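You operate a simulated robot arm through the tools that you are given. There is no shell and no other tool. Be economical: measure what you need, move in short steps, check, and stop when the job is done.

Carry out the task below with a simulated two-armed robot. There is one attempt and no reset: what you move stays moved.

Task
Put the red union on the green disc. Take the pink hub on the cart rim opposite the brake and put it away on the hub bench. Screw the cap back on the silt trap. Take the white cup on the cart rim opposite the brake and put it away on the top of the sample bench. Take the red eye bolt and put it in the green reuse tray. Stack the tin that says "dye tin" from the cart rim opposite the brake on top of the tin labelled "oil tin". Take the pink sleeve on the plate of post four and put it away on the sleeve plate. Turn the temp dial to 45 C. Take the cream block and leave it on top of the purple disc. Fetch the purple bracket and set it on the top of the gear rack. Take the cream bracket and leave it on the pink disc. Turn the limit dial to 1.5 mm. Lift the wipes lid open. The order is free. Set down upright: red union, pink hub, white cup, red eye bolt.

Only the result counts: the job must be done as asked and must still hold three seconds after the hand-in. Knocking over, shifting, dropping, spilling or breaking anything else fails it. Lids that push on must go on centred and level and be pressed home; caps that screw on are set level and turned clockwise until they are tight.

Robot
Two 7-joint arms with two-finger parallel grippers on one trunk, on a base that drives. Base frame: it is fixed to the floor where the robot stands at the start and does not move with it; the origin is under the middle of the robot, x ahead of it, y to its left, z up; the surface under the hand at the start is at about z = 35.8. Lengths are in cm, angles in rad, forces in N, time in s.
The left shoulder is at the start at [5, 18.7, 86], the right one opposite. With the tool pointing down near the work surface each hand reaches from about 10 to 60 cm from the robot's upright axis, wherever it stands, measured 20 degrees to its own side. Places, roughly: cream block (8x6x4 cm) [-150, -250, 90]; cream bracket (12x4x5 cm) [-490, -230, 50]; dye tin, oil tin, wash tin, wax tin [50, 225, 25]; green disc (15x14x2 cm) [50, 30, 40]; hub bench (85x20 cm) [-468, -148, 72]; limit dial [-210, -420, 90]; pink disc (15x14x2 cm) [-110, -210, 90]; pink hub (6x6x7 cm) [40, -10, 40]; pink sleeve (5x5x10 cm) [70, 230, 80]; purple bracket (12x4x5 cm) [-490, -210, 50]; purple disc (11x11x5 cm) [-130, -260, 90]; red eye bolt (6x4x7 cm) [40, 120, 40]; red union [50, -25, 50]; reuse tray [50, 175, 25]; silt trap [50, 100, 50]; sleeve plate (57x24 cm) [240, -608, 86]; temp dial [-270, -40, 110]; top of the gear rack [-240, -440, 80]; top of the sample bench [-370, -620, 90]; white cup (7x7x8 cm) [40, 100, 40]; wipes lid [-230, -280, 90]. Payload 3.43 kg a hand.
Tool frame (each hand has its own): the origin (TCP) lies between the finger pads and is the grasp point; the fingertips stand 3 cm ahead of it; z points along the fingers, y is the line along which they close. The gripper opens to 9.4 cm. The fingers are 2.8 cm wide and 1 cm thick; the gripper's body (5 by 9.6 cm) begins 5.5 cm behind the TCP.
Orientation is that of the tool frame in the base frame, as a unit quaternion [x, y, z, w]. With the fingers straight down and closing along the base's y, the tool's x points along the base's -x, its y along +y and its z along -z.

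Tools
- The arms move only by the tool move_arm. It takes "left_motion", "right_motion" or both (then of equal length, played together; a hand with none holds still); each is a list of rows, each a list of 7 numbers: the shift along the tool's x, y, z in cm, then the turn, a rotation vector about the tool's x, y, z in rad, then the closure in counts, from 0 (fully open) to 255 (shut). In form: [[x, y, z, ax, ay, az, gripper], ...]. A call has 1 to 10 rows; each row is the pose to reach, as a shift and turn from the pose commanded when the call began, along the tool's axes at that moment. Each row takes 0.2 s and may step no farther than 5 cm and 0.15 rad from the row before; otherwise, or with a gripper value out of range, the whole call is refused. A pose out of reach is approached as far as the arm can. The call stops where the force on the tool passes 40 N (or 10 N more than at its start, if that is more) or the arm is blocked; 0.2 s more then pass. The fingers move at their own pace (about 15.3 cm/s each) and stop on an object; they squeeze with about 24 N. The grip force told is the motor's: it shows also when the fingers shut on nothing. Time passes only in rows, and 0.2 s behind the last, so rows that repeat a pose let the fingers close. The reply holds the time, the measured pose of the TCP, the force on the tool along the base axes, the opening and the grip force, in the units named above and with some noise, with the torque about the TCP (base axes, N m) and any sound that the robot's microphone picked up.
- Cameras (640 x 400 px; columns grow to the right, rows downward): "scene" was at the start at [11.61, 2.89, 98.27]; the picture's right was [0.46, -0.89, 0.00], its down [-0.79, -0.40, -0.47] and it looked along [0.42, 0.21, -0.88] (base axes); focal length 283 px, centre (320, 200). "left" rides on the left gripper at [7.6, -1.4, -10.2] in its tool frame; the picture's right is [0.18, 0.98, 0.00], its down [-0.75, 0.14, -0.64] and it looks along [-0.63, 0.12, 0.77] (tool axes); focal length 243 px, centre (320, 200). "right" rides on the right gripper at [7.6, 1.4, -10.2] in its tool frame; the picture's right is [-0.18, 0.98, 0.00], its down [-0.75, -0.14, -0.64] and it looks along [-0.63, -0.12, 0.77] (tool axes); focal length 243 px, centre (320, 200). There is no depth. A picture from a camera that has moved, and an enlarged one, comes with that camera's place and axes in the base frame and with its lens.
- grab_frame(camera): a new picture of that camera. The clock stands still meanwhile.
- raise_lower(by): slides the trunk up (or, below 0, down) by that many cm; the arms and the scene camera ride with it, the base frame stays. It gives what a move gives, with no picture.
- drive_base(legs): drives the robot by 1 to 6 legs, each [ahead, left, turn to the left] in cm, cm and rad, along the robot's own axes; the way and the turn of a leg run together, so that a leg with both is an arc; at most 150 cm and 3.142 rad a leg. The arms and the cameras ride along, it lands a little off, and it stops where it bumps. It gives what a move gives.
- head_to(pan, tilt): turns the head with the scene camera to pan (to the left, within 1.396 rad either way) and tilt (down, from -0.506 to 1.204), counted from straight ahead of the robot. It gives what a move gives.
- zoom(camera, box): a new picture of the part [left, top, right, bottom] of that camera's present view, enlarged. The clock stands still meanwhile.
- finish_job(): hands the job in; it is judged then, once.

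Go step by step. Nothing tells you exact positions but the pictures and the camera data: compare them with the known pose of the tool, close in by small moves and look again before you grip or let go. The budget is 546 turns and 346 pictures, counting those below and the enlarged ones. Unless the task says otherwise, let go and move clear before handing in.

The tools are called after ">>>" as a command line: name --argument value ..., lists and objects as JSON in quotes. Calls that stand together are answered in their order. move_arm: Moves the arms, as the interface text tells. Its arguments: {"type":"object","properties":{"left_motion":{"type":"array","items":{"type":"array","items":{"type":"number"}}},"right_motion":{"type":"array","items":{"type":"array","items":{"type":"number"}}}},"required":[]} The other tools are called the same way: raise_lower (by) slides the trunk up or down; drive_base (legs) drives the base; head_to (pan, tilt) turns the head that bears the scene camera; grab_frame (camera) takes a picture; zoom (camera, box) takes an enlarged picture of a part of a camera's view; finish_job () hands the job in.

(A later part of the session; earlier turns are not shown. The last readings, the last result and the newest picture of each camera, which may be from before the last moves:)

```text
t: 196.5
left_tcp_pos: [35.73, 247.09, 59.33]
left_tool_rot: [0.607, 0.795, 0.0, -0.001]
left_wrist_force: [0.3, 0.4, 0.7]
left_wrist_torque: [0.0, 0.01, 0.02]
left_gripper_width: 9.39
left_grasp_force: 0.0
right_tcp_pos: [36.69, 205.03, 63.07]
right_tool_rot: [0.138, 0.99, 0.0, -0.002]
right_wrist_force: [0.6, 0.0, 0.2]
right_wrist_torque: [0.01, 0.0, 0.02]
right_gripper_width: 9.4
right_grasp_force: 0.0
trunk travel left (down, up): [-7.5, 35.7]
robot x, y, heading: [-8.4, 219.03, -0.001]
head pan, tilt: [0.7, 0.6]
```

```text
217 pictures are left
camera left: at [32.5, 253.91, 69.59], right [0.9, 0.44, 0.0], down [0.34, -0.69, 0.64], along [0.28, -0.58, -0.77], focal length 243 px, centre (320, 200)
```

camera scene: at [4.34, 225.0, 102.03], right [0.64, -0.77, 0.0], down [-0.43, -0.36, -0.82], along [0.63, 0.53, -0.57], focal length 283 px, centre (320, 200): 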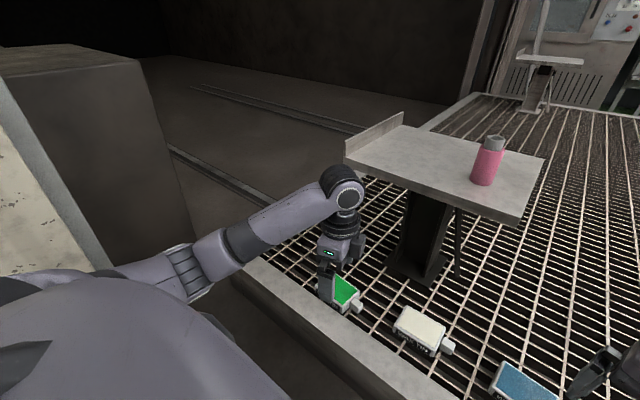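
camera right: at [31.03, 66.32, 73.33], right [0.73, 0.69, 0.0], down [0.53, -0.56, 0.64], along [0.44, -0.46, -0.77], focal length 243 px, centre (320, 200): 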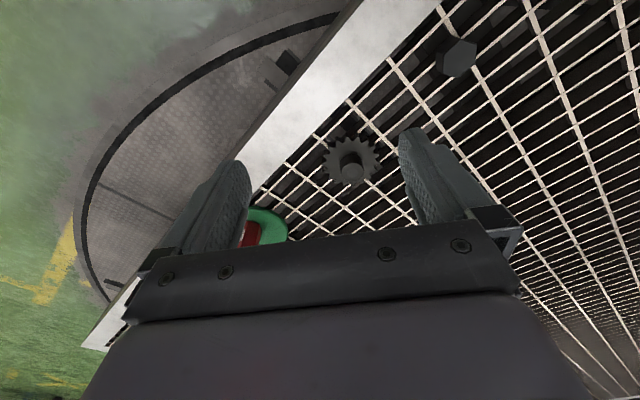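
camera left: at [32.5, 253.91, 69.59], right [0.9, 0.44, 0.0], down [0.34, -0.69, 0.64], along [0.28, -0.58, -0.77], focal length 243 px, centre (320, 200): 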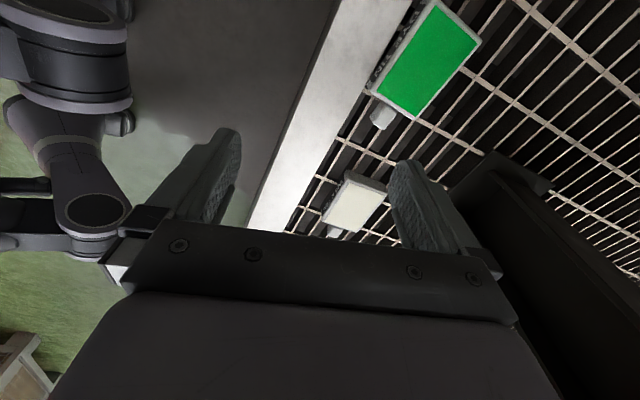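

The dye tin (green, verify label) lies at x≈42–49, y≈248.6–258, top z≈39; the plate overhangs at z≈74, x>50. I'll descend in front, then slide in under the plate. First read the label.

>>> zoom --camera "left" --box '[340, 0, 500, 140]'

>>> move_arm --left_motion '[[1.6, -0.2, 3, 0, 0, 0.09, 0], [3.2, -0.4, 6.5, 0, 0, 0.18, 0], [4.9, -0.6, 10, 0, 0, 0.267, 0], [6.64, -0.78, 12.8, 0, 0, 0.267, 0], [6.64, -0.78, 15, 0, 0, 0.267, 0], [6.64, -0.78, 15, 0, 0, 0.267, 0]]'

>>> grab_frame --camera "left"

>>> grab_frame --camera "scene"

```text
2.86 times, centred on (420, 70) of left
camera zoom: at [32.5, 253.91, 69.59], right [0.9, 0.44, 0.0], down [0.34, -0.69, 0.64], along [0.28, -0.58, -0.77], focal length 693 px, centre (34, 571)
```

zoom: 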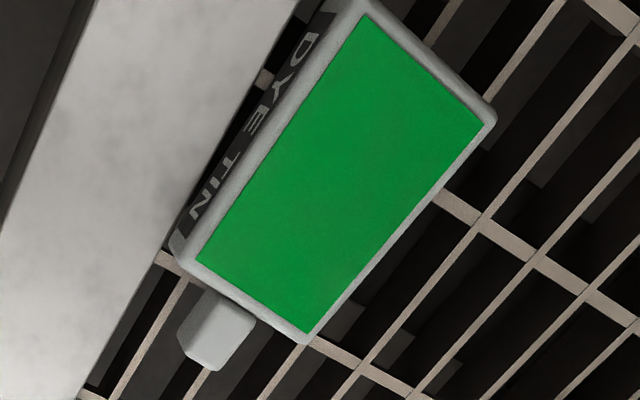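

```text
t: 197.9
left_tcp_pos: [33.18, 253.2, 44.45]
left_tool_rot: [0.707, 0.707, -0.001, -0.001]
left_wrist_force: [-0.6, -0.6, -0.3]
left_wrist_torque: [-0.04, -0.02, 0.01]
left_gripper_width: 9.41
left_grasp_force: 0.0
right_tcp_pos: [36.7, 205.08, 63.03]
right_tool_rot: [0.138, 0.99, 0.0, -0.002]
right_wrist_force: [0.1, 0.5, 0.9]
right_wrist_torque: [0.01, 0.0, 0.03]
right_gripper_width: 9.39
right_grasp_force: 0.2
trunk travel left (down, up): [-7.5, 35.7]
robot x, y, heading: [-8.68, 219.31, 0.002]
head pan, tilt: [0.7, 0.6]
```

```text
215 pictures are left
camera left: at [31.91, 260.82, 54.62], right [0.98, 0.18, 0.0], down [0.14, -0.75, 0.64], along [0.12, -0.63, -0.77], focal length 243 px, centre (320, 200)
```

left: 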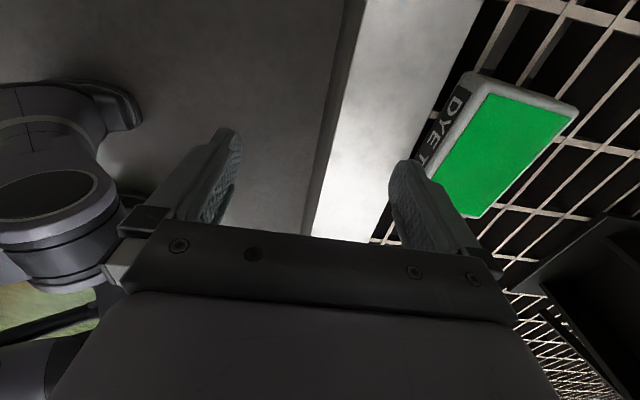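

```text
214 pictures are left
camera scene: at [4.34, 225.0, 102.03], right [0.64, -0.77, 0.0], down [-0.43, -0.36, -0.83], along [0.63, 0.53, -0.56], focal length 283 px, centre (320, 200)
```

scene: 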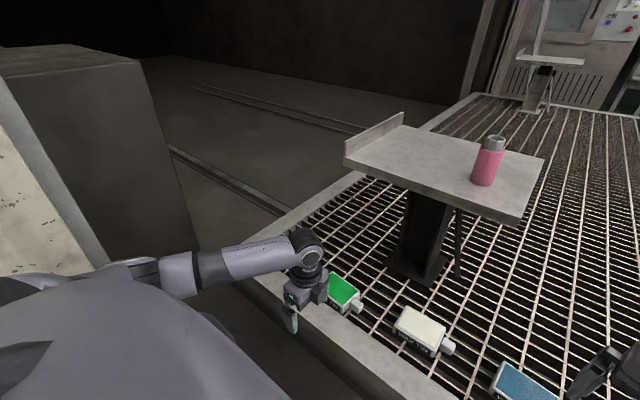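

Label confirmed "DYE TIN". Slide in over it at low height.

>>> move_arm --left_motion '[[0.1, 4, 0, 0, 0, 0, 0], [0.3, 8, 0, 0, 0, 0, 0], [0.4, 11.8, 0, 0, 0, 0, 0], [0.4, 11.8, 0, 0, 0, 0, 0]]'

>>> grab_frame --camera "left"

>>> grab_frame --camera "scene"

```text
t: 198.9
left_tcp_pos: [45.17, 253.82, 44.24]
left_tool_rot: [0.707, 0.707, 0.0, -0.001]
left_wrist_force: [-0.4, -0.4, 0.3]
left_wrist_torque: [0.01, -0.06, 0.0]
left_gripper_width: 9.42
left_grasp_force: 0.1
right_tcp_pos: [36.66, 205.02, 62.88]
right_tool_rot: [0.138, 0.99, 0.001, -0.001]
right_wrist_force: [-0.7, -0.4, 0.2]
right_wrist_torque: [0.0, 0.02, 0.0]
right_gripper_width: 9.39
right_grasp_force: 0.0
trunk travel left (down, up): [-7.5, 35.7]
robot x, y, heading: [-8.27, 219.57, -0.005]
head pan, tilt: [0.7, 0.6]
```

```text
213 pictures are left
camera left: at [43.82, 261.34, 54.69], right [0.98, 0.18, 0.0], down [0.14, -0.75, 0.64], along [0.12, -0.63, -0.77], focal length 243 px, centre (320, 200)
```

left: 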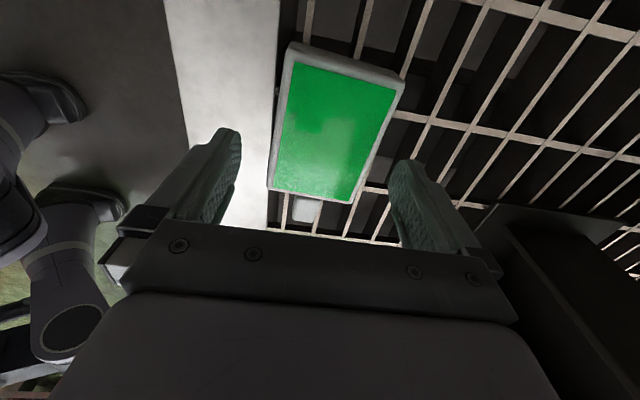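

```text
212 pictures are left
camera scene: at [4.34, 225.0, 102.03], right [0.64, -0.77, 0.0], down [-0.43, -0.36, -0.83], along [0.63, 0.53, -0.56], focal length 283 px, centre (320, 200)
```

scene: 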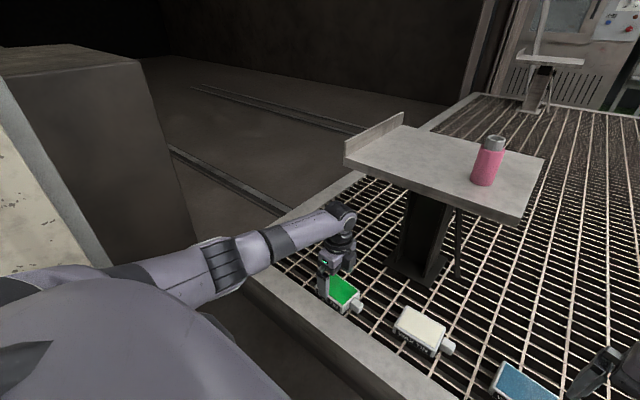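

>>> move_arm --left_motion '[[0, 0.3, 1.5, 0, 0, 0.07, 0], [0, 0.5, 3, 0, 0, 0.07, 0], [0, 0.5, 4.3, 0, 0, 0.07, 0], [0, 0.5, 4.3, 0, 0, 0.07, 0]]'

>>> grab_frame --camera "left"

```text
t: 199.9
left_tcp_pos: [45.74, 253.76, 40.01]
left_tool_rot: [0.731, 0.682, 0.0, -0.002]
left_wrist_force: [0.4, -0.2, 0.7]
left_wrist_torque: [-0.03, -0.02, 0.01]
left_gripper_width: 9.4
left_grasp_force: 0.1
right_tcp_pos: [36.6, 204.97, 63.05]
right_tool_rot: [0.137, 0.991, 0.0, -0.001]
right_wrist_force: [-0.4, -0.2, 0.1]
right_wrist_torque: [0.01, 0.01, -0.01]
right_gripper_width: 9.36
right_grasp_force: 0.0
trunk travel left (down, up): [-7.5, 35.7]
robot x, y, heading: [-8.33, 219.28, -0.001]
head pan, tilt: [0.7, 0.6]
```

```text
211 pictures are left
camera left: at [44.87, 261.36, 50.28], right [0.99, 0.12, 0.0], down [0.09, -0.76, 0.64], along [0.07, -0.64, -0.77], focal length 243 px, centre (320, 200)
```

left: 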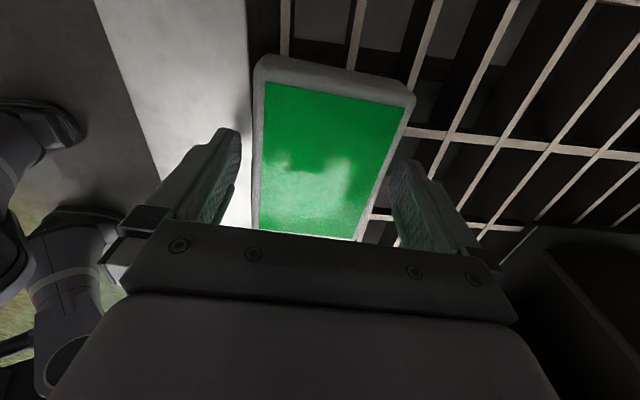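

>>> move_arm --left_motion '[[0, 0, 0, 0, 0, 0, 60], [0, 0, 0, 0, 0, 0, 255], [0, 0, 0, 0, 0, 0, 255], [0, 0, 0, 0, 0, 0, 255], [0, 0, -1.5, 0, 0, 0, 255], [0, 0, -3, 0, 0, 0, 255], [0, 0, -4.5, 0, 0, 0, 255]]'

>>> grab_frame --camera "left"

```text
t: 201.5
left_tcp_pos: [45.68, 253.66, 44.51]
left_tool_rot: [0.731, 0.683, -0.001, -0.002]
left_wrist_force: [-0.6, -0.5, -4.7]
left_wrist_torque: [0.07, -0.01, -0.01]
left_gripper_width: 7.55
left_grasp_force: 23.3
right_tcp_pos: [36.58, 205.02, 62.96]
right_tool_rot: [0.138, 0.99, 0.0, -0.001]
right_wrist_force: [0.1, 0.2, 0.5]
right_wrist_torque: [0.0, 0.0, 0.02]
right_gripper_width: 9.41
right_grasp_force: 0.1
trunk travel left (down, up): [-7.5, 35.7]
robot x, y, heading: [-8.79, 219.39, -0.001]
head pan, tilt: [0.7, 0.6]
```

```text
210 pictures are left
camera left: at [44.76, 261.3, 54.76], right [0.99, 0.12, 0.0], down [0.09, -0.76, 0.64], along [0.07, -0.64, -0.77], focal length 243 px, centre (320, 200)
```

left: 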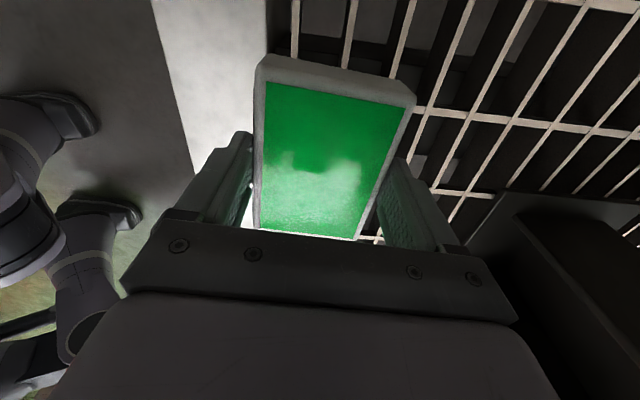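

Tin held. Pull it out from under the plate side, raise, then drive right to the oil tin.

>>> move_arm --left_motion '[[0, -4, -0.5, 0, 0, 0, 255], [0, -8, -1, 0, 0, 0, 255], [0, -12, -1.5, 0, 0, 0, 255], [0, -12, -6, 0, 0, 0, 255], [0, -12, -10, 0, 0, 0, 255]]'

>>> drive_base --legs '[[0, -86, 0]]'

>>> head_to --pan 0.5 --tilt 0.85

>>> grab_frame --camera "scene"

>>> grab_frame --camera "left"

```text
t: 202.7
left_tcp_pos: [33.79, 254.6, 54.62]
left_tool_rot: [0.731, 0.682, -0.001, -0.001]
left_wrist_force: [0.2, -0.4, -5.2]
left_wrist_torque: [0.05, -0.01, 0.0]
left_gripper_width: 7.59
left_grasp_force: 24.0
right_tcp_pos: [36.67, 205.05, 63.09]
right_tool_rot: [0.137, 0.991, -0.001, 0.0]
right_wrist_force: [0.2, -0.8, -0.2]
right_wrist_torque: [0.05, -0.01, 0.01]
right_gripper_width: 9.4
right_grasp_force: 0.1
trunk travel left (down, up): [-7.5, 35.7]
robot x, y, heading: [-8.4, 219.43, -0.004]
head pan, tilt: [0.7, 0.6]
```

```text
t: 210.6
left_tcp_pos: [33.68, 168.97, 54.49]
left_tool_rot: [0.73, 0.684, -0.001, -0.002]
left_wrist_force: [0.1, 0.7, -5.1]
left_wrist_torque: [0.02, 0.01, 0.02]
left_gripper_width: 7.59
left_grasp_force: 23.6
right_tcp_pos: [36.68, 119.26, 63.08]
right_tool_rot: [0.136, 0.991, 0.0, -0.001]
right_wrist_force: [-0.7, -0.5, -0.4]
right_wrist_torque: [-0.01, -0.01, 0.01]
right_gripper_width: 9.39
right_grasp_force: 0.1
trunk travel left (down, up): [-7.5, 35.7]
robot x, y, heading: [-8.07, 133.46, 0.003]
head pan, tilt: [0.7, 0.6]
```

```text
t: 211.4
left_tcp_pos: [33.7, 169.04, 54.5]
left_tool_rot: [0.729, 0.685, 0.0, -0.001]
left_wrist_force: [-0.4, 0.2, -5.5]
left_wrist_torque: [0.07, 0.01, 0.04]
left_gripper_width: 7.59
left_grasp_force: 23.7
right_tcp_pos: [36.72, 119.29, 63.03]
right_tool_rot: [0.135, 0.991, 0.0, 0.0]
right_wrist_force: [0.0, -0.4, 0.3]
right_wrist_torque: [-0.02, -0.02, 0.04]
right_gripper_width: 9.39
right_grasp_force: 0.1
trunk travel left (down, up): [-7.5, 35.7]
robot x, y, heading: [-8.03, 133.39, 0.003]
head pan, tilt: [0.499, 0.85]
```

```text
209 pictures are left
camera scene: at [4.45, 137.24, 99.94], right [0.48, -0.88, 0.0], down [-0.66, -0.36, -0.66], along [0.58, 0.32, -0.75], focal length 283 px, centre (320, 200)
```

scene: 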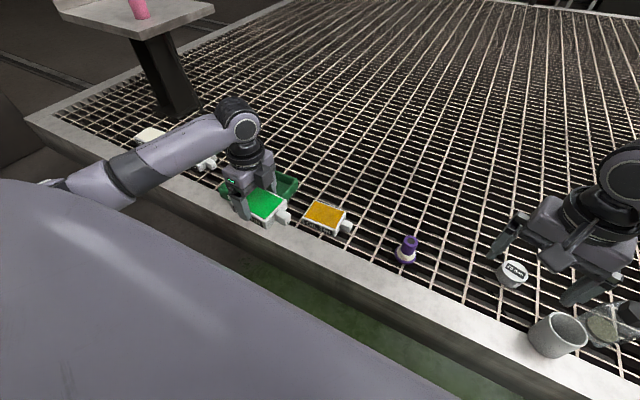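

```text
208 pictures are left
camera left: at [32.82, 176.63, 64.79], right [0.99, 0.12, 0.0], down [0.09, -0.76, 0.64], along [0.07, -0.64, -0.77], focal length 243 px, centre (320, 200)
```

left: 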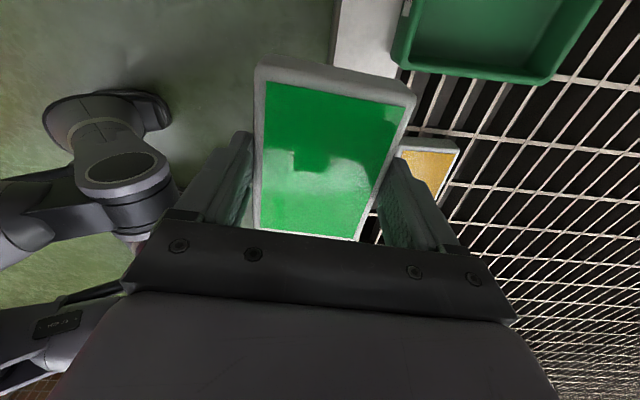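

>>> zoom --camera "scene" --box '[220, 170, 380, 260]'

```text
4.00 times, centred on (300, 215) of scene
camera zoom: at [4.45, 137.24, 99.94], right [0.48, -0.88, 0.0], down [-0.66, -0.36, -0.66], along [0.58, 0.32, -0.75], focal length 1132 px, centre (400, 140)
```

zoom: 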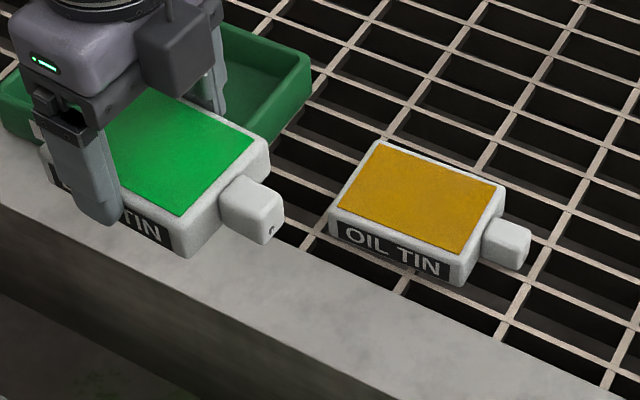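

Oil tin centre ≈[47.1,159.4]. Move the dye tin above it, turning 7° to match.

>>> move_arm --left_motion '[[-2.2, 3.5, 0, 0, 0, -0.03, 255], [-4.4, 7, 0, 0, 0, -0.06, 255], [-6.6, 10.5, 0, 0, 0, -0.09, 255], [-8.9, 14, 0, 0, 0, -0.12, 255], [-8.9, 14, 4, 0, 0, -0.12, 255], [-8.9, 14, 8, 0, 0, -0.12, 255]]'

>>> zoom --camera "scene" --box '[260, 160, 380, 260]'

>>> grab_frame --camera "left"

```text
t: 212.8
left_tcp_pos: [47.13, 159.45, 46.64]
left_tool_rot: [0.687, 0.727, -0.002, -0.003]
left_wrist_force: [0.1, -1.0, -4.3]
left_wrist_torque: [0.01, -0.03, 0.03]
left_gripper_width: 7.58
left_grasp_force: 24.3
right_tcp_pos: [36.72, 119.3, 62.98]
right_tool_rot: [0.135, 0.991, 0.001, -0.001]
right_wrist_force: [-0.3, 0.4, -0.1]
right_wrist_torque: [0.0, 0.0, 0.0]
right_gripper_width: 9.38
right_grasp_force: 0.1
trunk travel left (down, up): [-7.5, 35.7]
robot x, y, heading: [-8.28, 133.31, 0.003]
head pan, tilt: [0.499, 0.85]
```

```text
4.00 times, centred on (320, 210) of scene
camera zoom: at [4.45, 137.23, 99.94], right [0.48, -0.88, 0.0], down [-0.66, -0.36, -0.66], along [0.58, 0.32, -0.75], focal length 1132 px, centre (320, 160)
```

zoom: 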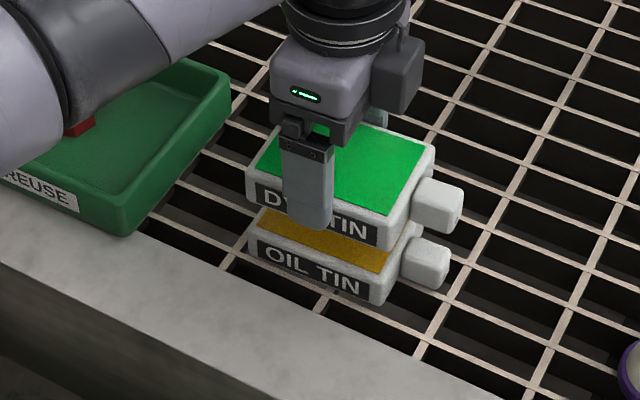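

```text
205 pictures are left
camera left: at [45.45, 166.81, 56.96], right [0.97, 0.24, 0.0], down [0.18, -0.75, 0.64], along [0.15, -0.62, -0.77], focal length 243 px, centre (320, 200)
```

left: 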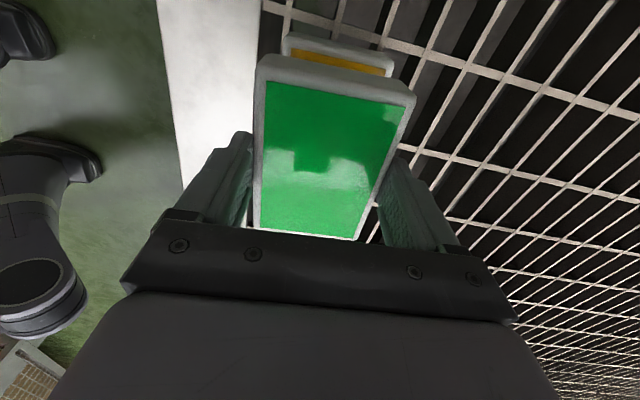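

>>> move_arm --left_motion '[[0, 0, 1.5, 0, 0, 0, 255], [0, 0, 2.3, 0, 0, 0, 255], [0, 0, 2.7, 0, 0, 0, 255], [0, 0, 3.0, 0, 0, 0, 255], [0, 0, 3.3, 0, 0, 0, 255]]'

```text
t: 214.0
left_tcp_pos: [47.16, 159.22, 43.26]
left_tool_rot: [0.687, 0.727, 0.0, -0.001]
left_wrist_force: [-0.1, 0.2, -4.6]
left_wrist_torque: [0.01, -0.01, 0.02]
left_gripper_width: 7.58
left_grasp_force: 23.4
right_tcp_pos: [36.73, 119.22, 63.05]
right_tool_rot: [0.135, 0.991, 0.0, -0.001]
right_wrist_force: [-1.0, -0.3, 0.5]
right_wrist_torque: [0.02, 0.01, 0.02]
right_gripper_width: 9.38
right_grasp_force: 0.0
trunk travel left (down, up): [-7.5, 35.7]
robot x, y, heading: [-8.52, 133.32, 0.005]
head pan, tilt: [0.499, 0.85]
```

>>> move_arm --left_motion '[[0, 0, 0.2, 0, 0, 0, 255], [0, 0, 0.4, 0, 0, 0, 255], [0, 0, 0.6, 0, 0, 0, 255]]'

>>> zoom --camera "scene" --box '[260, 160, 380, 260]'

```text
t: 214.8
left_tcp_pos: [47.3, 159.15, 42.87]
left_tool_rot: [0.688, 0.726, 0.001, 0.0]
left_wrist_force: [-4.0, 2.0, 15.9]
left_wrist_torque: [0.16, 0.31, 0.08]
left_gripper_width: 7.57
left_grasp_force: 23.8
right_tcp_pos: [36.66, 119.37, 63.16]
right_tool_rot: [0.137, 0.991, 0.001, 0.0]
right_wrist_force: [-0.4, 0.3, -0.3]
right_wrist_torque: [0.03, -0.01, 0.01]
right_gripper_width: 9.4
right_grasp_force: 0.1
trunk travel left (down, up): [-7.5, 35.7]
robot x, y, heading: [-8.01, 133.71, 0.002]
head pan, tilt: [0.499, 0.85]
```

```text
4.00 times, centred on (320, 210) of scene
camera zoom: at [4.31, 137.17, 100.0], right [0.48, -0.88, 0.0], down [-0.66, -0.36, -0.66], along [0.58, 0.32, -0.75], focal length 1132 px, centre (320, 160)
```

zoom: 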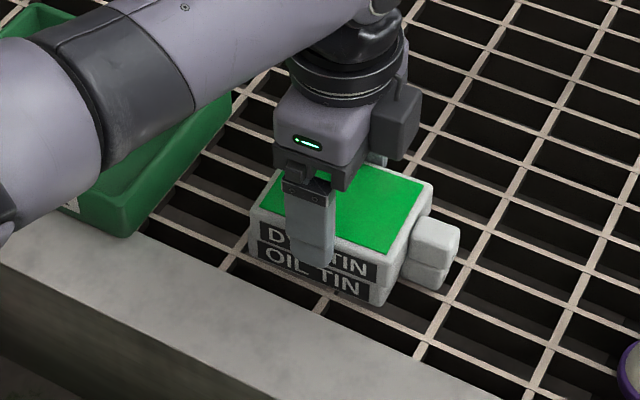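

Seated nicely. Release and rise.

>>> move_arm --left_motion '[[0, 0, -0.2, 0, 0, 0, 255], [0, 0, -0.2, 0, 0, 0, 20], [0, 0, -0.2, 0, 0, 0, 0], [0, 0, -0.2, 0, 0, 0, 0], [0, 0, -3, 0, 0, 0, 0], [0, 0, -7, 0, 0, 0, 0], [0, 0, -12, 0, 0, 0, 0], [0, 0, -16, 0, 0, 0, 0]]'

>>> zoom --camera "scene" --box '[260, 160, 380, 260]'

```text
t: 216.6
left_tcp_pos: [47.15, 159.09, 58.41]
left_tool_rot: [0.688, 0.726, -0.001, -0.001]
left_wrist_force: [-0.4, 0.8, 0.1]
left_wrist_torque: [0.0, -0.02, -0.02]
left_gripper_width: 9.38
left_grasp_force: 0.0
right_tcp_pos: [36.74, 119.47, 63.03]
right_tool_rot: [0.136, 0.991, 0.001, -0.001]
right_wrist_force: [0.7, -0.3, 0.6]
right_wrist_torque: [0.01, 0.01, 0.02]
right_gripper_width: 9.4
right_grasp_force: 0.0
trunk travel left (down, up): [-7.5, 35.7]
robot x, y, heading: [-8.43, 133.72, 0.008]
head pan, tilt: [0.499, 0.85]
```

```text
4.00 times, centred on (320, 210) of scene
camera zoom: at [4.43, 137.22, 99.94], right [0.48, -0.88, 0.0], down [-0.66, -0.36, -0.66], along [0.58, 0.32, -0.75], focal length 1132 px, centre (320, 160)
```

zoom: 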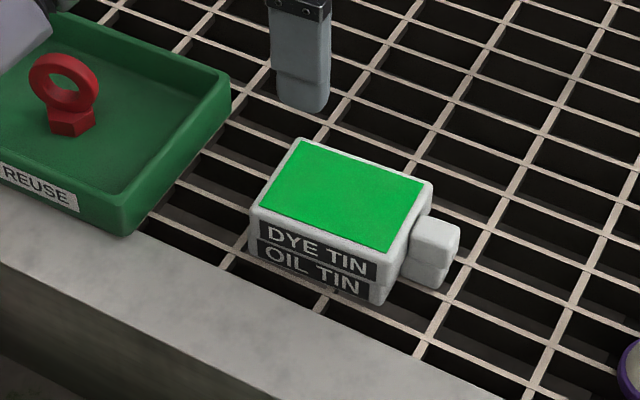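

Stack is good. Next the pink hub: tuck the left arm and drive right to it.

>>> move_arm --left_motion '[[0, -4.5, -1, 0, 0, 0, 0], [0, -9, -2, 0, 0, 0, 0], [0, -13, -3, 0, 0, 0, 0], [0, -17, -4, 0, 0, 0, 0]]'

>>> drive_base --legs '[[0, -65, 0], [0, -62, 0]]'

>>> head_to --pan -0.2 --tilt 0.9

>>> grab_frame --camera "scene"

>>> grab_frame --camera "right"

```text
t: 217.6
left_tcp_pos: [29.88, 158.27, 62.48]
left_tool_rot: [0.687, 0.727, 0.0, -0.001]
left_wrist_force: [0.1, -0.3, 0.1]
left_wrist_torque: [-0.02, 0.02, -0.04]
left_gripper_width: 9.4
left_grasp_force: 0.0
right_tcp_pos: [36.77, 119.39, 63.0]
right_tool_rot: [0.136, 0.991, 0.0, -0.001]
right_wrist_force: [-0.7, 0.4, -0.5]
right_wrist_torque: [-0.01, 0.0, 0.01]
right_gripper_width: 9.41
right_grasp_force: 0.0
trunk travel left (down, up): [-7.5, 35.7]
robot x, y, heading: [-8.41, 133.34, 0.005]
head pan, tilt: [0.499, 0.85]
```

```text
t: 229.4
left_tcp_pos: [31.51, 30.1, 62.6]
left_tool_rot: [0.677, 0.736, -0.001, -0.002]
left_wrist_force: [0.0, -0.7, 0.3]
left_wrist_torque: [0.0, 0.01, 0.01]
left_gripper_width: 9.42
left_grasp_force: 0.0
right_tcp_pos: [39.49, -8.51, 63.03]
right_tool_rot: [0.121, 0.993, 0.0, 0.0]
right_wrist_force: [-0.2, 0.5, 0.0]
right_wrist_torque: [-0.02, -0.02, 0.01]
right_gripper_width: 9.4
right_grasp_force: 0.1
trunk travel left (down, up): [-7.5, 35.7]
robot x, y, heading: [-5.85, 4.42, 0.037]
head pan, tilt: [0.499, 0.85]
```

```text
t: 230.5
left_tcp_pos: [31.43, 30.24, 62.43]
left_tool_rot: [0.676, 0.737, -0.001, -0.002]
left_wrist_force: [-0.2, 0.1, 0.4]
left_wrist_torque: [0.02, 0.01, 0.0]
left_gripper_width: 9.39
left_grasp_force: 0.0
right_tcp_pos: [39.4, -8.5, 62.96]
right_tool_rot: [0.121, 0.993, 0.001, -0.001]
right_wrist_force: [0.2, -0.4, -0.1]
right_wrist_torque: [-0.02, 0.01, -0.01]
right_gripper_width: 9.41
right_grasp_force: 0.0
trunk travel left (down, up): [-7.5, 35.7]
robot x, y, heading: [-5.98, 4.31, 0.031]
head pan, tilt: [-0.201, 0.901]
```

```text
202 pictures are left
camera scene: at [7.34, 3.21, 99.56], right [-0.17, -0.99, 0.0], down [-0.77, 0.13, -0.62], along [0.61, -0.1, -0.78], focal length 283 px, centre (320, 200)
```

scene: 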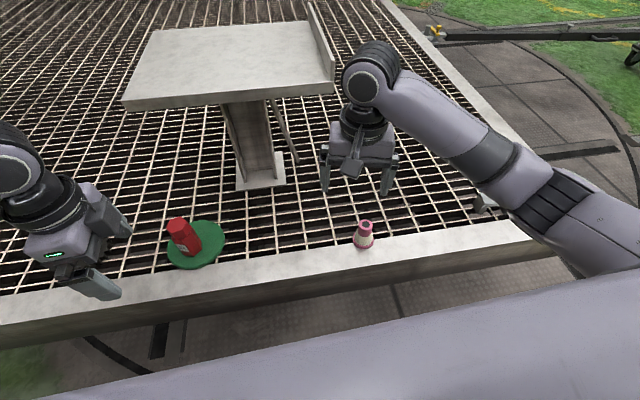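

```text
201 pictures are left
camera right: at [32.41, -5.33, 73.33], right [0.41, 0.91, 0.0], down [0.7, -0.32, 0.64], along [0.58, -0.27, -0.77], focal length 243 px, centre (320, 200)
```

right: 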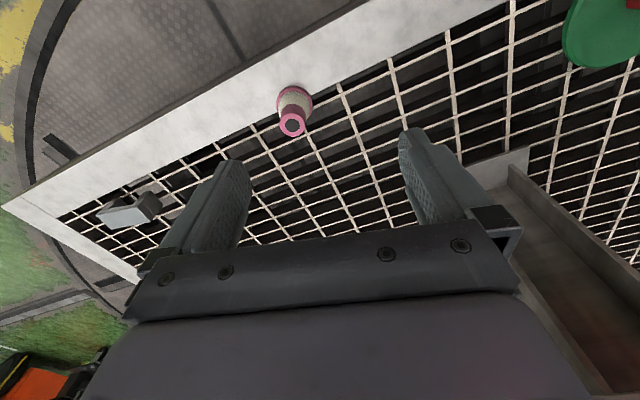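

Hub ≈[41.6,-13.8], top z≈42.8. Move over it.

>>> move_arm --right_motion '[[-1.7, -2.3, 3, 0, 0, -0.1, 0], [-3.4, -4.6, 6, 0, 0, -0.2, 0], [-3.4, -4.6, 9, 0, 0, -0.3, 0], [-3.4, -4.6, 12, 0, 0, -0.3, 0]]'

>>> zoom --camera "right" --box '[220, 20, 420, 220]'

```text
t: 231.5
left_tcp_pos: [31.44, 30.27, 62.53]
left_tool_rot: [0.677, 0.736, -0.001, -0.003]
left_wrist_force: [0.6, -0.7, 0.3]
left_wrist_torque: [0.03, 0.0, 0.01]
left_gripper_width: 9.42
left_grasp_force: 0.0
right_tcp_pos: [41.65, -13.77, 51.06]
right_tool_rot: [-0.029, 1.0, 0.001, 0.001]
right_wrist_force: [0.8, 0.7, 1.1]
right_wrist_torque: [-0.06, -0.01, -0.03]
right_gripper_width: 9.38
right_grasp_force: 0.1
trunk travel left (down, up): [-7.5, 35.7]
robot x, y, heading: [-5.83, 4.35, 0.032]
head pan, tilt: [-0.201, 0.901]
```

```text
2.00 times, centred on (320, 120) of right
camera zoom: at [33.97, -12.83, 61.36], right [0.13, 0.99, 0.0], down [0.76, -0.1, 0.64], along [0.64, -0.08, -0.77], focal length 485 px, centre (320, 360)
```

zoom: 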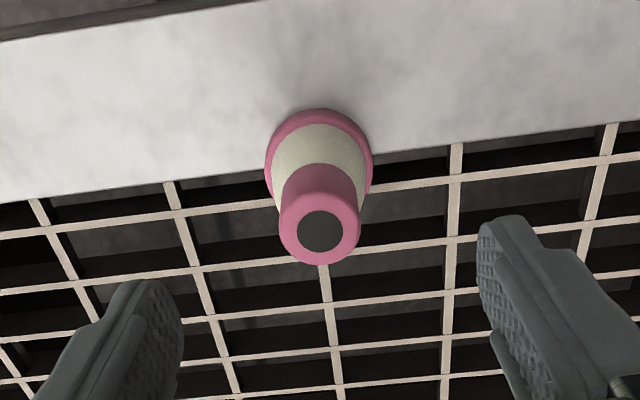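

>>> move_arm --right_motion '[[-0.6, -0.1, 4, 0, 0, 0, 0], [-0.6, -0.1, 7.7, 0, 0, 0, 0], [-0.6, -0.1, 7.7, 0, 0, 0, 120], [-0.6, -0.1, 7.7, 0, 0, 0, 255], [-0.6, -0.1, 7.7, 0, 0, 0, 255], [-0.6, -0.1, 7.7, 0, 0, 0, 255]]'

>>> zoom --camera "right" --box '[220, 60, 420, 260]'

```text
t: 232.9
left_tcp_pos: [31.57, 30.18, 62.42]
left_tool_rot: [0.676, 0.737, 0.0, -0.002]
left_wrist_force: [-0.4, 0.8, -0.2]
left_wrist_torque: [-0.01, -0.02, 0.02]
left_gripper_width: 9.36
left_grasp_force: 0.0
right_tcp_pos: [42.34, -13.75, 43.4]
right_tool_rot: [-0.029, 1.0, 0.0, -0.001]
right_wrist_force: [0.7, -1.3, -0.5]
right_wrist_torque: [-0.01, -0.03, -0.03]
right_gripper_width: 3.21
right_grasp_force: 24.3
trunk travel left (down, up): [-7.5, 35.7]
robot x, y, heading: [-5.75, 4.38, 0.032]
head pan, tilt: [-0.201, 0.901]
```

```text
2.00 times, centred on (320, 160) of right
camera zoom: at [34.63, -12.87, 53.69], right [0.13, 0.99, 0.0], down [0.76, -0.1, 0.64], along [0.64, -0.08, -0.77], focal length 485 px, centre (320, 280)
```

zoom: 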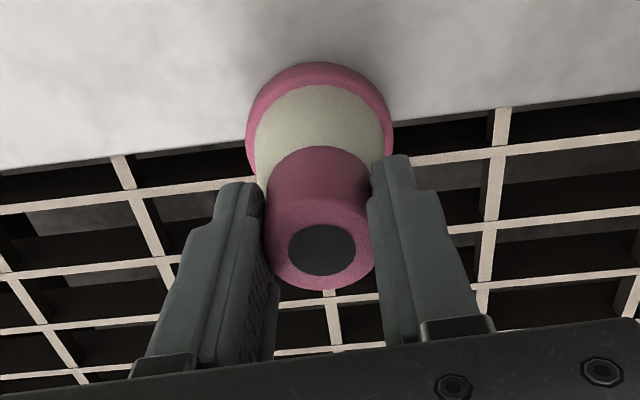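

Gripped. Lift, tuck both arms, back away and turn round.

>>> move_arm --right_motion '[[0, 0, -3, 0, 0, 0, 255], [0, 0, -7, 0, 0, 0, 255], [0, 0, -11, 0, 0, 0, 255], [2, 0, -15, 0, 0, 0, 255], [5, 0, -18, 0, 0, 0, 255], [9, 0, -18, 0, 0, 0, 255]]'

>>> drive_base --legs '[[-60, 0, 0]]'

>>> drive_base --legs '[[0, 0, 2.6]]'

>>> head_to --pan 0.5 --tilt 0.3

>>> grab_frame --camera "scene"

>>> head_to --pan -0.4 --tilt 0.3

>>> grab_frame --camera "scene"

```text
t: 234.3
left_tcp_pos: [31.51, 30.19, 62.51]
left_tool_rot: [0.676, 0.737, -0.001, -0.003]
left_wrist_force: [-0.4, -0.5, -0.4]
left_wrist_torque: [-0.02, 0.01, -0.02]
left_gripper_width: 9.4
left_grasp_force: 0.1
right_tcp_pos: [33.3, -14.23, 61.15]
right_tool_rot: [-0.029, 1.0, 0.0, -0.001]
right_wrist_force: [0.5, 0.7, -3.5]
right_wrist_torque: [-0.01, 0.02, 0.01]
right_gripper_width: 3.19
right_grasp_force: 24.0
trunk travel left (down, up): [-7.5, 35.7]
robot x, y, heading: [-5.96, 4.49, 0.036]
head pan, tilt: [-0.201, 0.901]
```

```text
t: 236.5
left_tcp_pos: [4.48, 29.06, 62.48]
left_tool_rot: [0.678, 0.735, 0.0, -0.002]
left_wrist_force: [-0.2, 0.0, 0.2]
left_wrist_torque: [0.0, -0.01, -0.01]
left_gripper_width: 9.37
left_grasp_force: 0.1
right_tcp_pos: [6.41, -15.39, 61.08]
right_tool_rot: [-0.027, 1.0, 0.0, -0.001]
right_wrist_force: [0.0, 0.3, -3.9]
right_wrist_torque: [-0.01, 0.0, -0.03]
right_gripper_width: 3.22
right_grasp_force: 24.1
trunk travel left (down, up): [-7.5, 35.7]
robot x, y, heading: [-33.16, 3.19, 0.028]
head pan, tilt: [-0.201, 0.901]
stopped in leg 1: the robot was blocked; the commanded pose is now the measured one
```

```text
t: 238.6
left_tcp_pos: [-8.29, 41.69, 62.58]
left_tool_rot: [0.517, 0.856, 0.0, -0.001]
left_wrist_force: [0.2, -1.0, 0.1]
left_wrist_torque: [0.04, 0.02, 0.02]
left_gripper_width: 9.39
left_grasp_force: 0.2
right_tcp_pos: [10.67, 1.49, 60.94]
right_tool_rot: [-0.225, 0.974, -0.001, -0.002]
right_wrist_force: [-0.5, 0.1, -3.4]
right_wrist_torque: [-0.03, 0.02, 0.02]
right_gripper_width: 3.2
right_grasp_force: 24.1
trunk travel left (down, up): [-7.5, 35.7]
robot x, y, heading: [-33.19, 3.07, 0.427]
head pan, tilt: [-0.201, 0.901]
stopped in leg 1: the robot was blocked; the commanded pose is now the measured one
```

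```text
t: 239.7
left_tcp_pos: [-8.31, 41.73, 62.5]
left_tool_rot: [0.517, 0.856, -0.002, -0.002]
left_wrist_force: [-0.2, 0.5, -0.1]
left_wrist_torque: [-0.05, -0.01, -0.02]
left_gripper_width: 9.38
left_grasp_force: 0.1
right_tcp_pos: [10.67, 1.51, 61.03]
right_tool_rot: [-0.224, 0.975, -0.001, -0.003]
right_wrist_force: [-0.1, -0.2, -2.9]
right_wrist_torque: [-0.03, 0.02, -0.01]
right_gripper_width: 3.19
right_grasp_force: 23.8
trunk travel left (down, up): [-7.5, 35.7]
robot x, y, heading: [-32.94, 3.27, 0.429]
head pan, tilt: [0.499, 0.3]
```

```text
198 pictures are left
camera scene: at [-21.89, 13.31, 104.74], right [0.8, -0.6, 0.0], down [-0.18, -0.24, -0.95], along [0.57, 0.76, -0.3], focal length 283 px, centre (320, 200)
```

scene: 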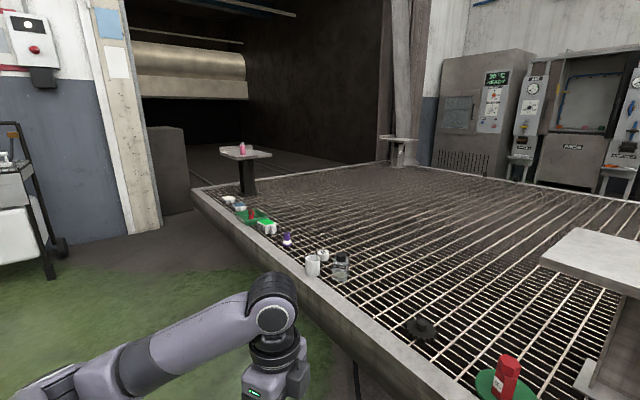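

```text
t: 240.9
left_tcp_pos: [-8.38, 41.87, 62.34]
left_tool_rot: [0.518, 0.855, -0.001, -0.002]
left_wrist_force: [0.4, -0.3, -0.5]
left_wrist_torque: [-0.04, 0.04, -0.01]
left_gripper_width: 9.41
left_grasp_force: 0.0
right_tcp_pos: [10.54, 1.58, 60.98]
right_tool_rot: [-0.224, 0.975, 0.0, -0.003]
right_wrist_force: [1.0, -0.5, -3.2]
right_wrist_torque: [0.0, 0.0, -0.01]
right_gripper_width: 3.21
right_grasp_force: 24.0
trunk travel left (down, up): [-7.5, 35.7]
robot x, y, heading: [-33.05, 2.89, 0.431]
head pan, tilt: [-0.4, 0.3]
```

```text
197 pictures are left
camera scene: at [-18.16, 6.12, 104.75], right [0.03, -1.0, 0.0], down [-0.3, -0.01, -0.95], along [0.95, 0.03, -0.3], focal length 283 px, centre (320, 200)
```

scene: 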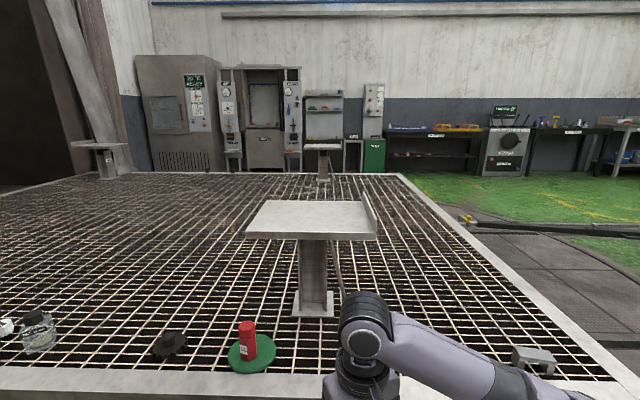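

Something behind blocks the base. Look to both sides.

>>> head_to --pan -1.39 --tilt 0.5

>>> grab_frame --camera "scene"

>>> head_to --pan 1.39 --tilt 0.5

>>> grab_frame --camera "scene"

```text
t: 242.2
left_tcp_pos: [-8.32, 41.72, 62.5]
left_tool_rot: [0.517, 0.856, -0.001, -0.002]
left_wrist_force: [0.3, 0.1, 0.2]
left_wrist_torque: [-0.03, 0.01, 0.06]
left_gripper_width: 9.39
left_grasp_force: 0.1
right_tcp_pos: [10.57, 1.61, 60.97]
right_tool_rot: [-0.224, 0.975, -0.001, -0.003]
right_wrist_force: [0.4, 0.4, -3.8]
right_wrist_torque: [0.0, -0.02, -0.03]
right_gripper_width: 3.19
right_grasp_force: 24.3
trunk travel left (down, up): [-7.5, 35.7]
robot x, y, heading: [-32.95, 3.27, 0.431]
head pan, tilt: [-1.389, 0.499]
```

```text
196 pictures are left
camera scene: at [-22.28, -1.61, 102.92], right [-0.82, -0.57, 0.0], down [-0.28, 0.39, -0.88], along [0.5, -0.72, -0.48], focal length 283 px, centre (320, 200)
```

scene: 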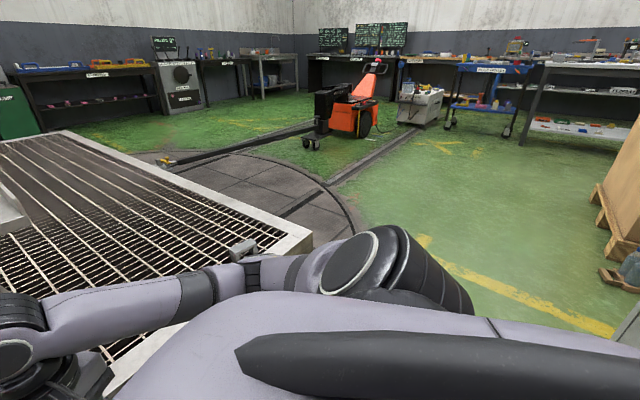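

```text
t: 244.6
left_tcp_pos: [-8.28, 41.78, 62.38]
left_tool_rot: [0.517, 0.856, -0.002, -0.002]
left_wrist_force: [0.0, -0.8, 0.8]
left_wrist_torque: [0.03, -0.02, -0.04]
left_gripper_width: 9.4
left_grasp_force: 0.0
right_tcp_pos: [10.53, 1.57, 61.04]
right_tool_rot: [-0.224, 0.975, 0.0, -0.002]
right_wrist_force: [-0.6, -1.0, -2.4]
right_wrist_torque: [-0.03, -0.05, 0.01]
right_gripper_width: 3.2
right_grasp_force: 24.1
trunk travel left (down, up): [-7.5, 35.7]
robot x, y, heading: [-32.86, 3.24, 0.427]
head pan, tilt: [1.389, 0.499]
```

```text
195 pictures are left
camera scene: at [-29.71, 14.67, 102.93], right [0.97, 0.24, 0.0], down [0.11, -0.47, -0.88], along [-0.22, 0.85, -0.48], focal length 283 px, centre (320, 200)
```

scene: 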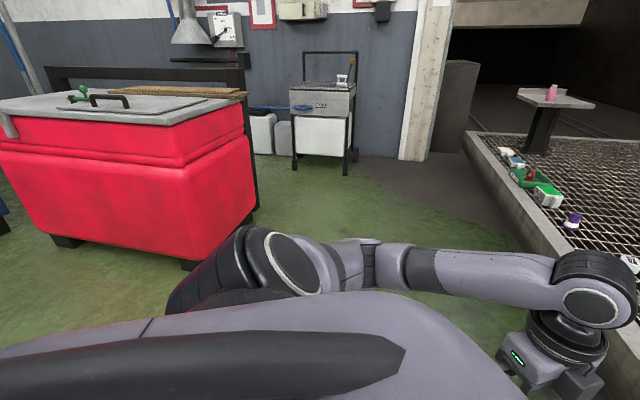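

A red tub stands behind. I'll straighten, go forward a little, then slide right into the open floor and turn there.

>>> drive_base --legs '[[0, 0, -0.43], [12, 0, 0], [0, -60, 0], [0, -60, 0]]'

>>> drive_base --legs '[[-20, 0, 0], [0, 0, -1.57]]'

>>> head_to --pan -1.2 --tilt 0.3

>>> grab_frame --camera "scene"

>>> head_to --pan 0 --tilt 0.3

>>> grab_frame --camera "scene"

```text
t: 257.8
left_tcp_pos: [17.4, -91.58, 62.54]
left_tool_rot: [0.687, 0.726, 0.001, -0.001]
left_wrist_force: [0.2, 0.6, -0.1]
left_wrist_torque: [-0.01, 0.04, 0.0]
left_gripper_width: 9.39
left_grasp_force: 0.1
right_tcp_pos: [18.03, -136.08, 61.13]
right_tool_rot: [-0.014, 1.0, -0.001, 0.0]
right_wrist_force: [0.4, -1.3, -3.2]
right_wrist_torque: [0.02, -0.01, -0.02]
right_gripper_width: 3.2
right_grasp_force: 23.9
trunk travel left (down, up): [-7.5, 35.7]
robot x, y, heading: [-20.88, -116.34, 0.004]
head pan, tilt: [1.389, 0.499]
```

```text
t: 259.2
left_tcp_pos: [1.79, -92.05, 62.6]
left_tool_rot: [0.681, 0.733, 0.001, -0.002]
left_wrist_force: [-0.7, 0.1, -0.7]
left_wrist_torque: [0.01, -0.04, 0.02]
left_gripper_width: 9.39
left_grasp_force: 0.1
right_tcp_pos: [3.05, -136.56, 61.05]
right_tool_rot: [-0.021, 1.0, 0.0, -0.001]
right_wrist_force: [-0.1, -0.2, -3.7]
right_wrist_torque: [0.0, 0.01, 0.03]
right_gripper_width: 3.2
right_grasp_force: 24.5
trunk travel left (down, up): [-7.5, 35.7]
robot x, y, heading: [-36.22, -117.34, 0.018]
head pan, tilt: [1.389, 0.499]
stopped in leg 1: the robot was blocked; the commanded pose is now the measured one
```

```text
t: 261.5
left_tcp_pos: [1.84, -92.16, 62.62]
left_tool_rot: [0.681, 0.733, 0.0, -0.002]
left_wrist_force: [0.5, 0.1, -0.2]
left_wrist_torque: [0.0, -0.01, 0.01]
left_gripper_width: 9.4
left_grasp_force: 0.1
right_tcp_pos: [3.08, -136.6, 61.09]
right_tool_rot: [-0.02, 1.0, 0.001, -0.001]
right_wrist_force: [-0.4, -0.2, -3.2]
right_wrist_torque: [0.02, -0.01, 0.01]
right_gripper_width: 3.2
right_grasp_force: 24.4
trunk travel left (down, up): [-7.5, 35.7]
robot x, y, heading: [-36.21, -116.85, 0.014]
head pan, tilt: [-1.201, 0.3]
```

```text
194 pictures are left
camera scene: at [-26.63, -126.05, 104.78], right [-0.93, -0.38, 0.0], down [-0.11, 0.27, -0.96], along [0.36, -0.88, -0.3], focal length 283 px, centre (320, 200)
```

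scene: 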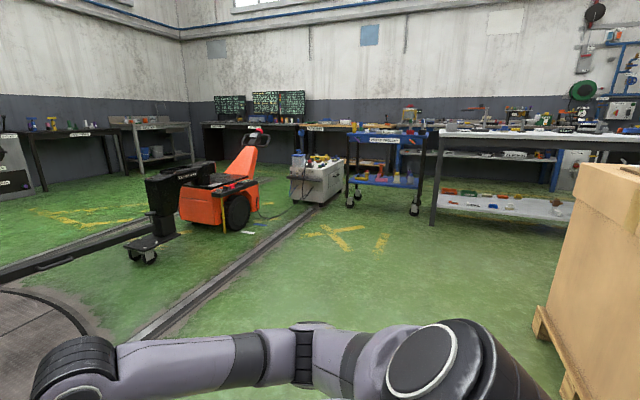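

```text
t: 262.9
left_tcp_pos: [1.83, -92.06, 62.7]
left_tool_rot: [0.68, 0.733, 0.0, -0.002]
left_wrist_force: [0.5, -0.4, -0.4]
left_wrist_torque: [0.0, -0.02, 0.0]
left_gripper_width: 9.41
left_grasp_force: 0.0
right_tcp_pos: [2.99, -136.59, 61.21]
right_tool_rot: [-0.022, 1.0, 0.0, -0.001]
right_wrist_force: [-0.5, -0.6, -3.2]
right_wrist_torque: [0.0, 0.01, -0.02]
right_gripper_width: 3.21
right_grasp_force: 24.2
trunk travel left (down, up): [-7.5, 35.7]
robot x, y, heading: [-36.13, -117.05, 0.019]
head pan, tilt: [0.0, 0.3]
```

```text
193 pictures are left
camera scene: at [-20.82, -117.26, 104.78], right [0.02, -1.0, 0.0], down [-0.3, 0.0, -0.96], along [0.96, 0.02, -0.3], focal length 283 px, centre (320, 200)
```

scene: 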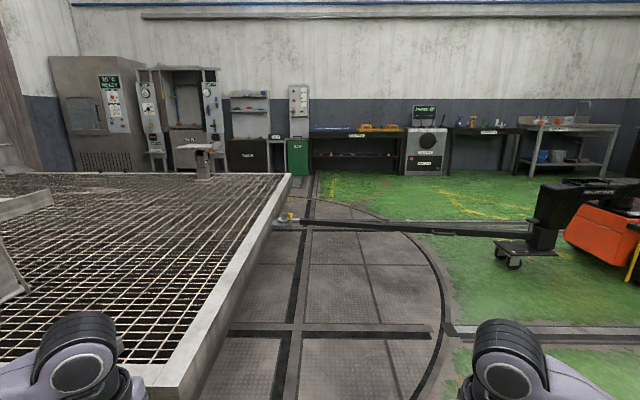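

The crate is behind; free floor lies to -y. Go forward a bit, turn right and survey.

>>> drive_base --legs '[[14, 0, 0], [0, -30, 0], [0, 0, -1.57]]'

>>> head_to --pan -1.0 --tilt 0.25

>>> grab_frame --camera "scene"

>>> head_to --pan 0 --tilt 0.25

>>> grab_frame --camera "scene"

```text
t: 270.8
left_tcp_pos: [4.27, -184.14, 62.53]
left_tool_rot: [0.999, 0.043, 0.001, -0.002]
left_wrist_force: [0.0, -0.3, -0.2]
left_wrist_torque: [-0.03, 0.03, 0.0]
left_gripper_width: 9.39
left_grasp_force: 0.0
right_tcp_pos: [-40.17, -185.94, 61.2]
right_tool_rot: [0.687, 0.727, 0.002, 0.0]
right_wrist_force: [0.3, -0.2, -4.0]
right_wrist_torque: [0.03, 0.01, -0.01]
right_gripper_width: 3.21
right_grasp_force: 24.5
trunk travel left (down, up): [-7.5, 35.7]
robot x, y, heading: [-21.32, -146.72, -1.54]
head pan, tilt: [0.0, 0.3]
```

```text
t: 272.1
left_tcp_pos: [4.31, -184.01, 62.67]
left_tool_rot: [0.999, 0.044, 0.001, -0.001]
left_wrist_force: [0.7, -0.1, 0.0]
left_wrist_torque: [-0.01, 0.01, -0.02]
left_gripper_width: 9.39
left_grasp_force: 0.1
right_tcp_pos: [-40.24, -186.01, 61.09]
right_tool_rot: [0.687, 0.727, 0.002, 0.0]
right_wrist_force: [-0.2, -0.5, -3.2]
right_wrist_torque: [0.02, 0.03, -0.02]
right_gripper_width: 3.21
right_grasp_force: 23.9
trunk travel left (down, up): [-7.5, 35.7]
robot x, y, heading: [-21.7, -146.71, -1.544]
head pan, tilt: [-1.0, 0.25]
```

```text
192 pictures are left
camera scene: at [-29.04, -157.7, 105.25], right [-0.57, 0.82, 0.0], down [0.2, 0.14, -0.97], along [-0.8, -0.55, -0.25], focal length 283 px, centre (320, 200)
```

scene: 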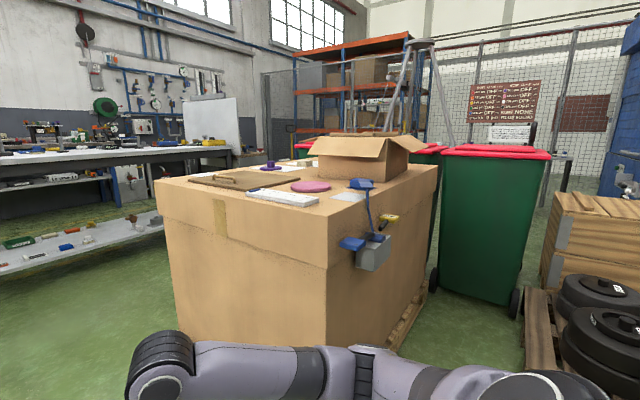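

```text
t: 273.4
left_tcp_pos: [4.3, -184.01, 62.59]
left_tool_rot: [0.999, 0.044, 0.001, -0.002]
left_wrist_force: [0.5, 0.4, 0.2]
left_wrist_torque: [0.01, 0.0, 0.0]
left_gripper_width: 9.38
left_grasp_force: 0.1
right_tcp_pos: [-40.16, -185.9, 61.09]
right_tool_rot: [0.687, 0.727, 0.001, 0.0]
right_wrist_force: [-0.6, -0.9, -3.5]
right_wrist_torque: [0.01, 0.0, -0.02]
right_gripper_width: 3.2
right_grasp_force: 24.6
trunk travel left (down, up): [-7.5, 35.7]
robot x, y, heading: [-21.41, -146.67, -1.54]
head pan, tilt: [0.0, 0.25]
```

```text
191 pictures are left
camera scene: at [-21.06, -161.74, 105.25], right [-1.0, -0.03, 0.0], down [-0.01, 0.25, -0.97], along [0.03, -0.97, -0.25], focal length 283 px, centre (320, 200)
```

scene: 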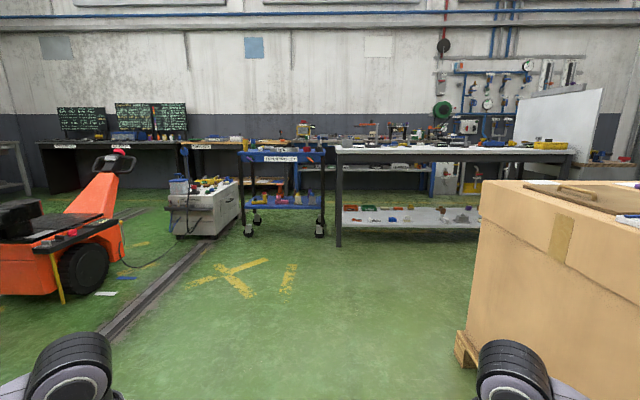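

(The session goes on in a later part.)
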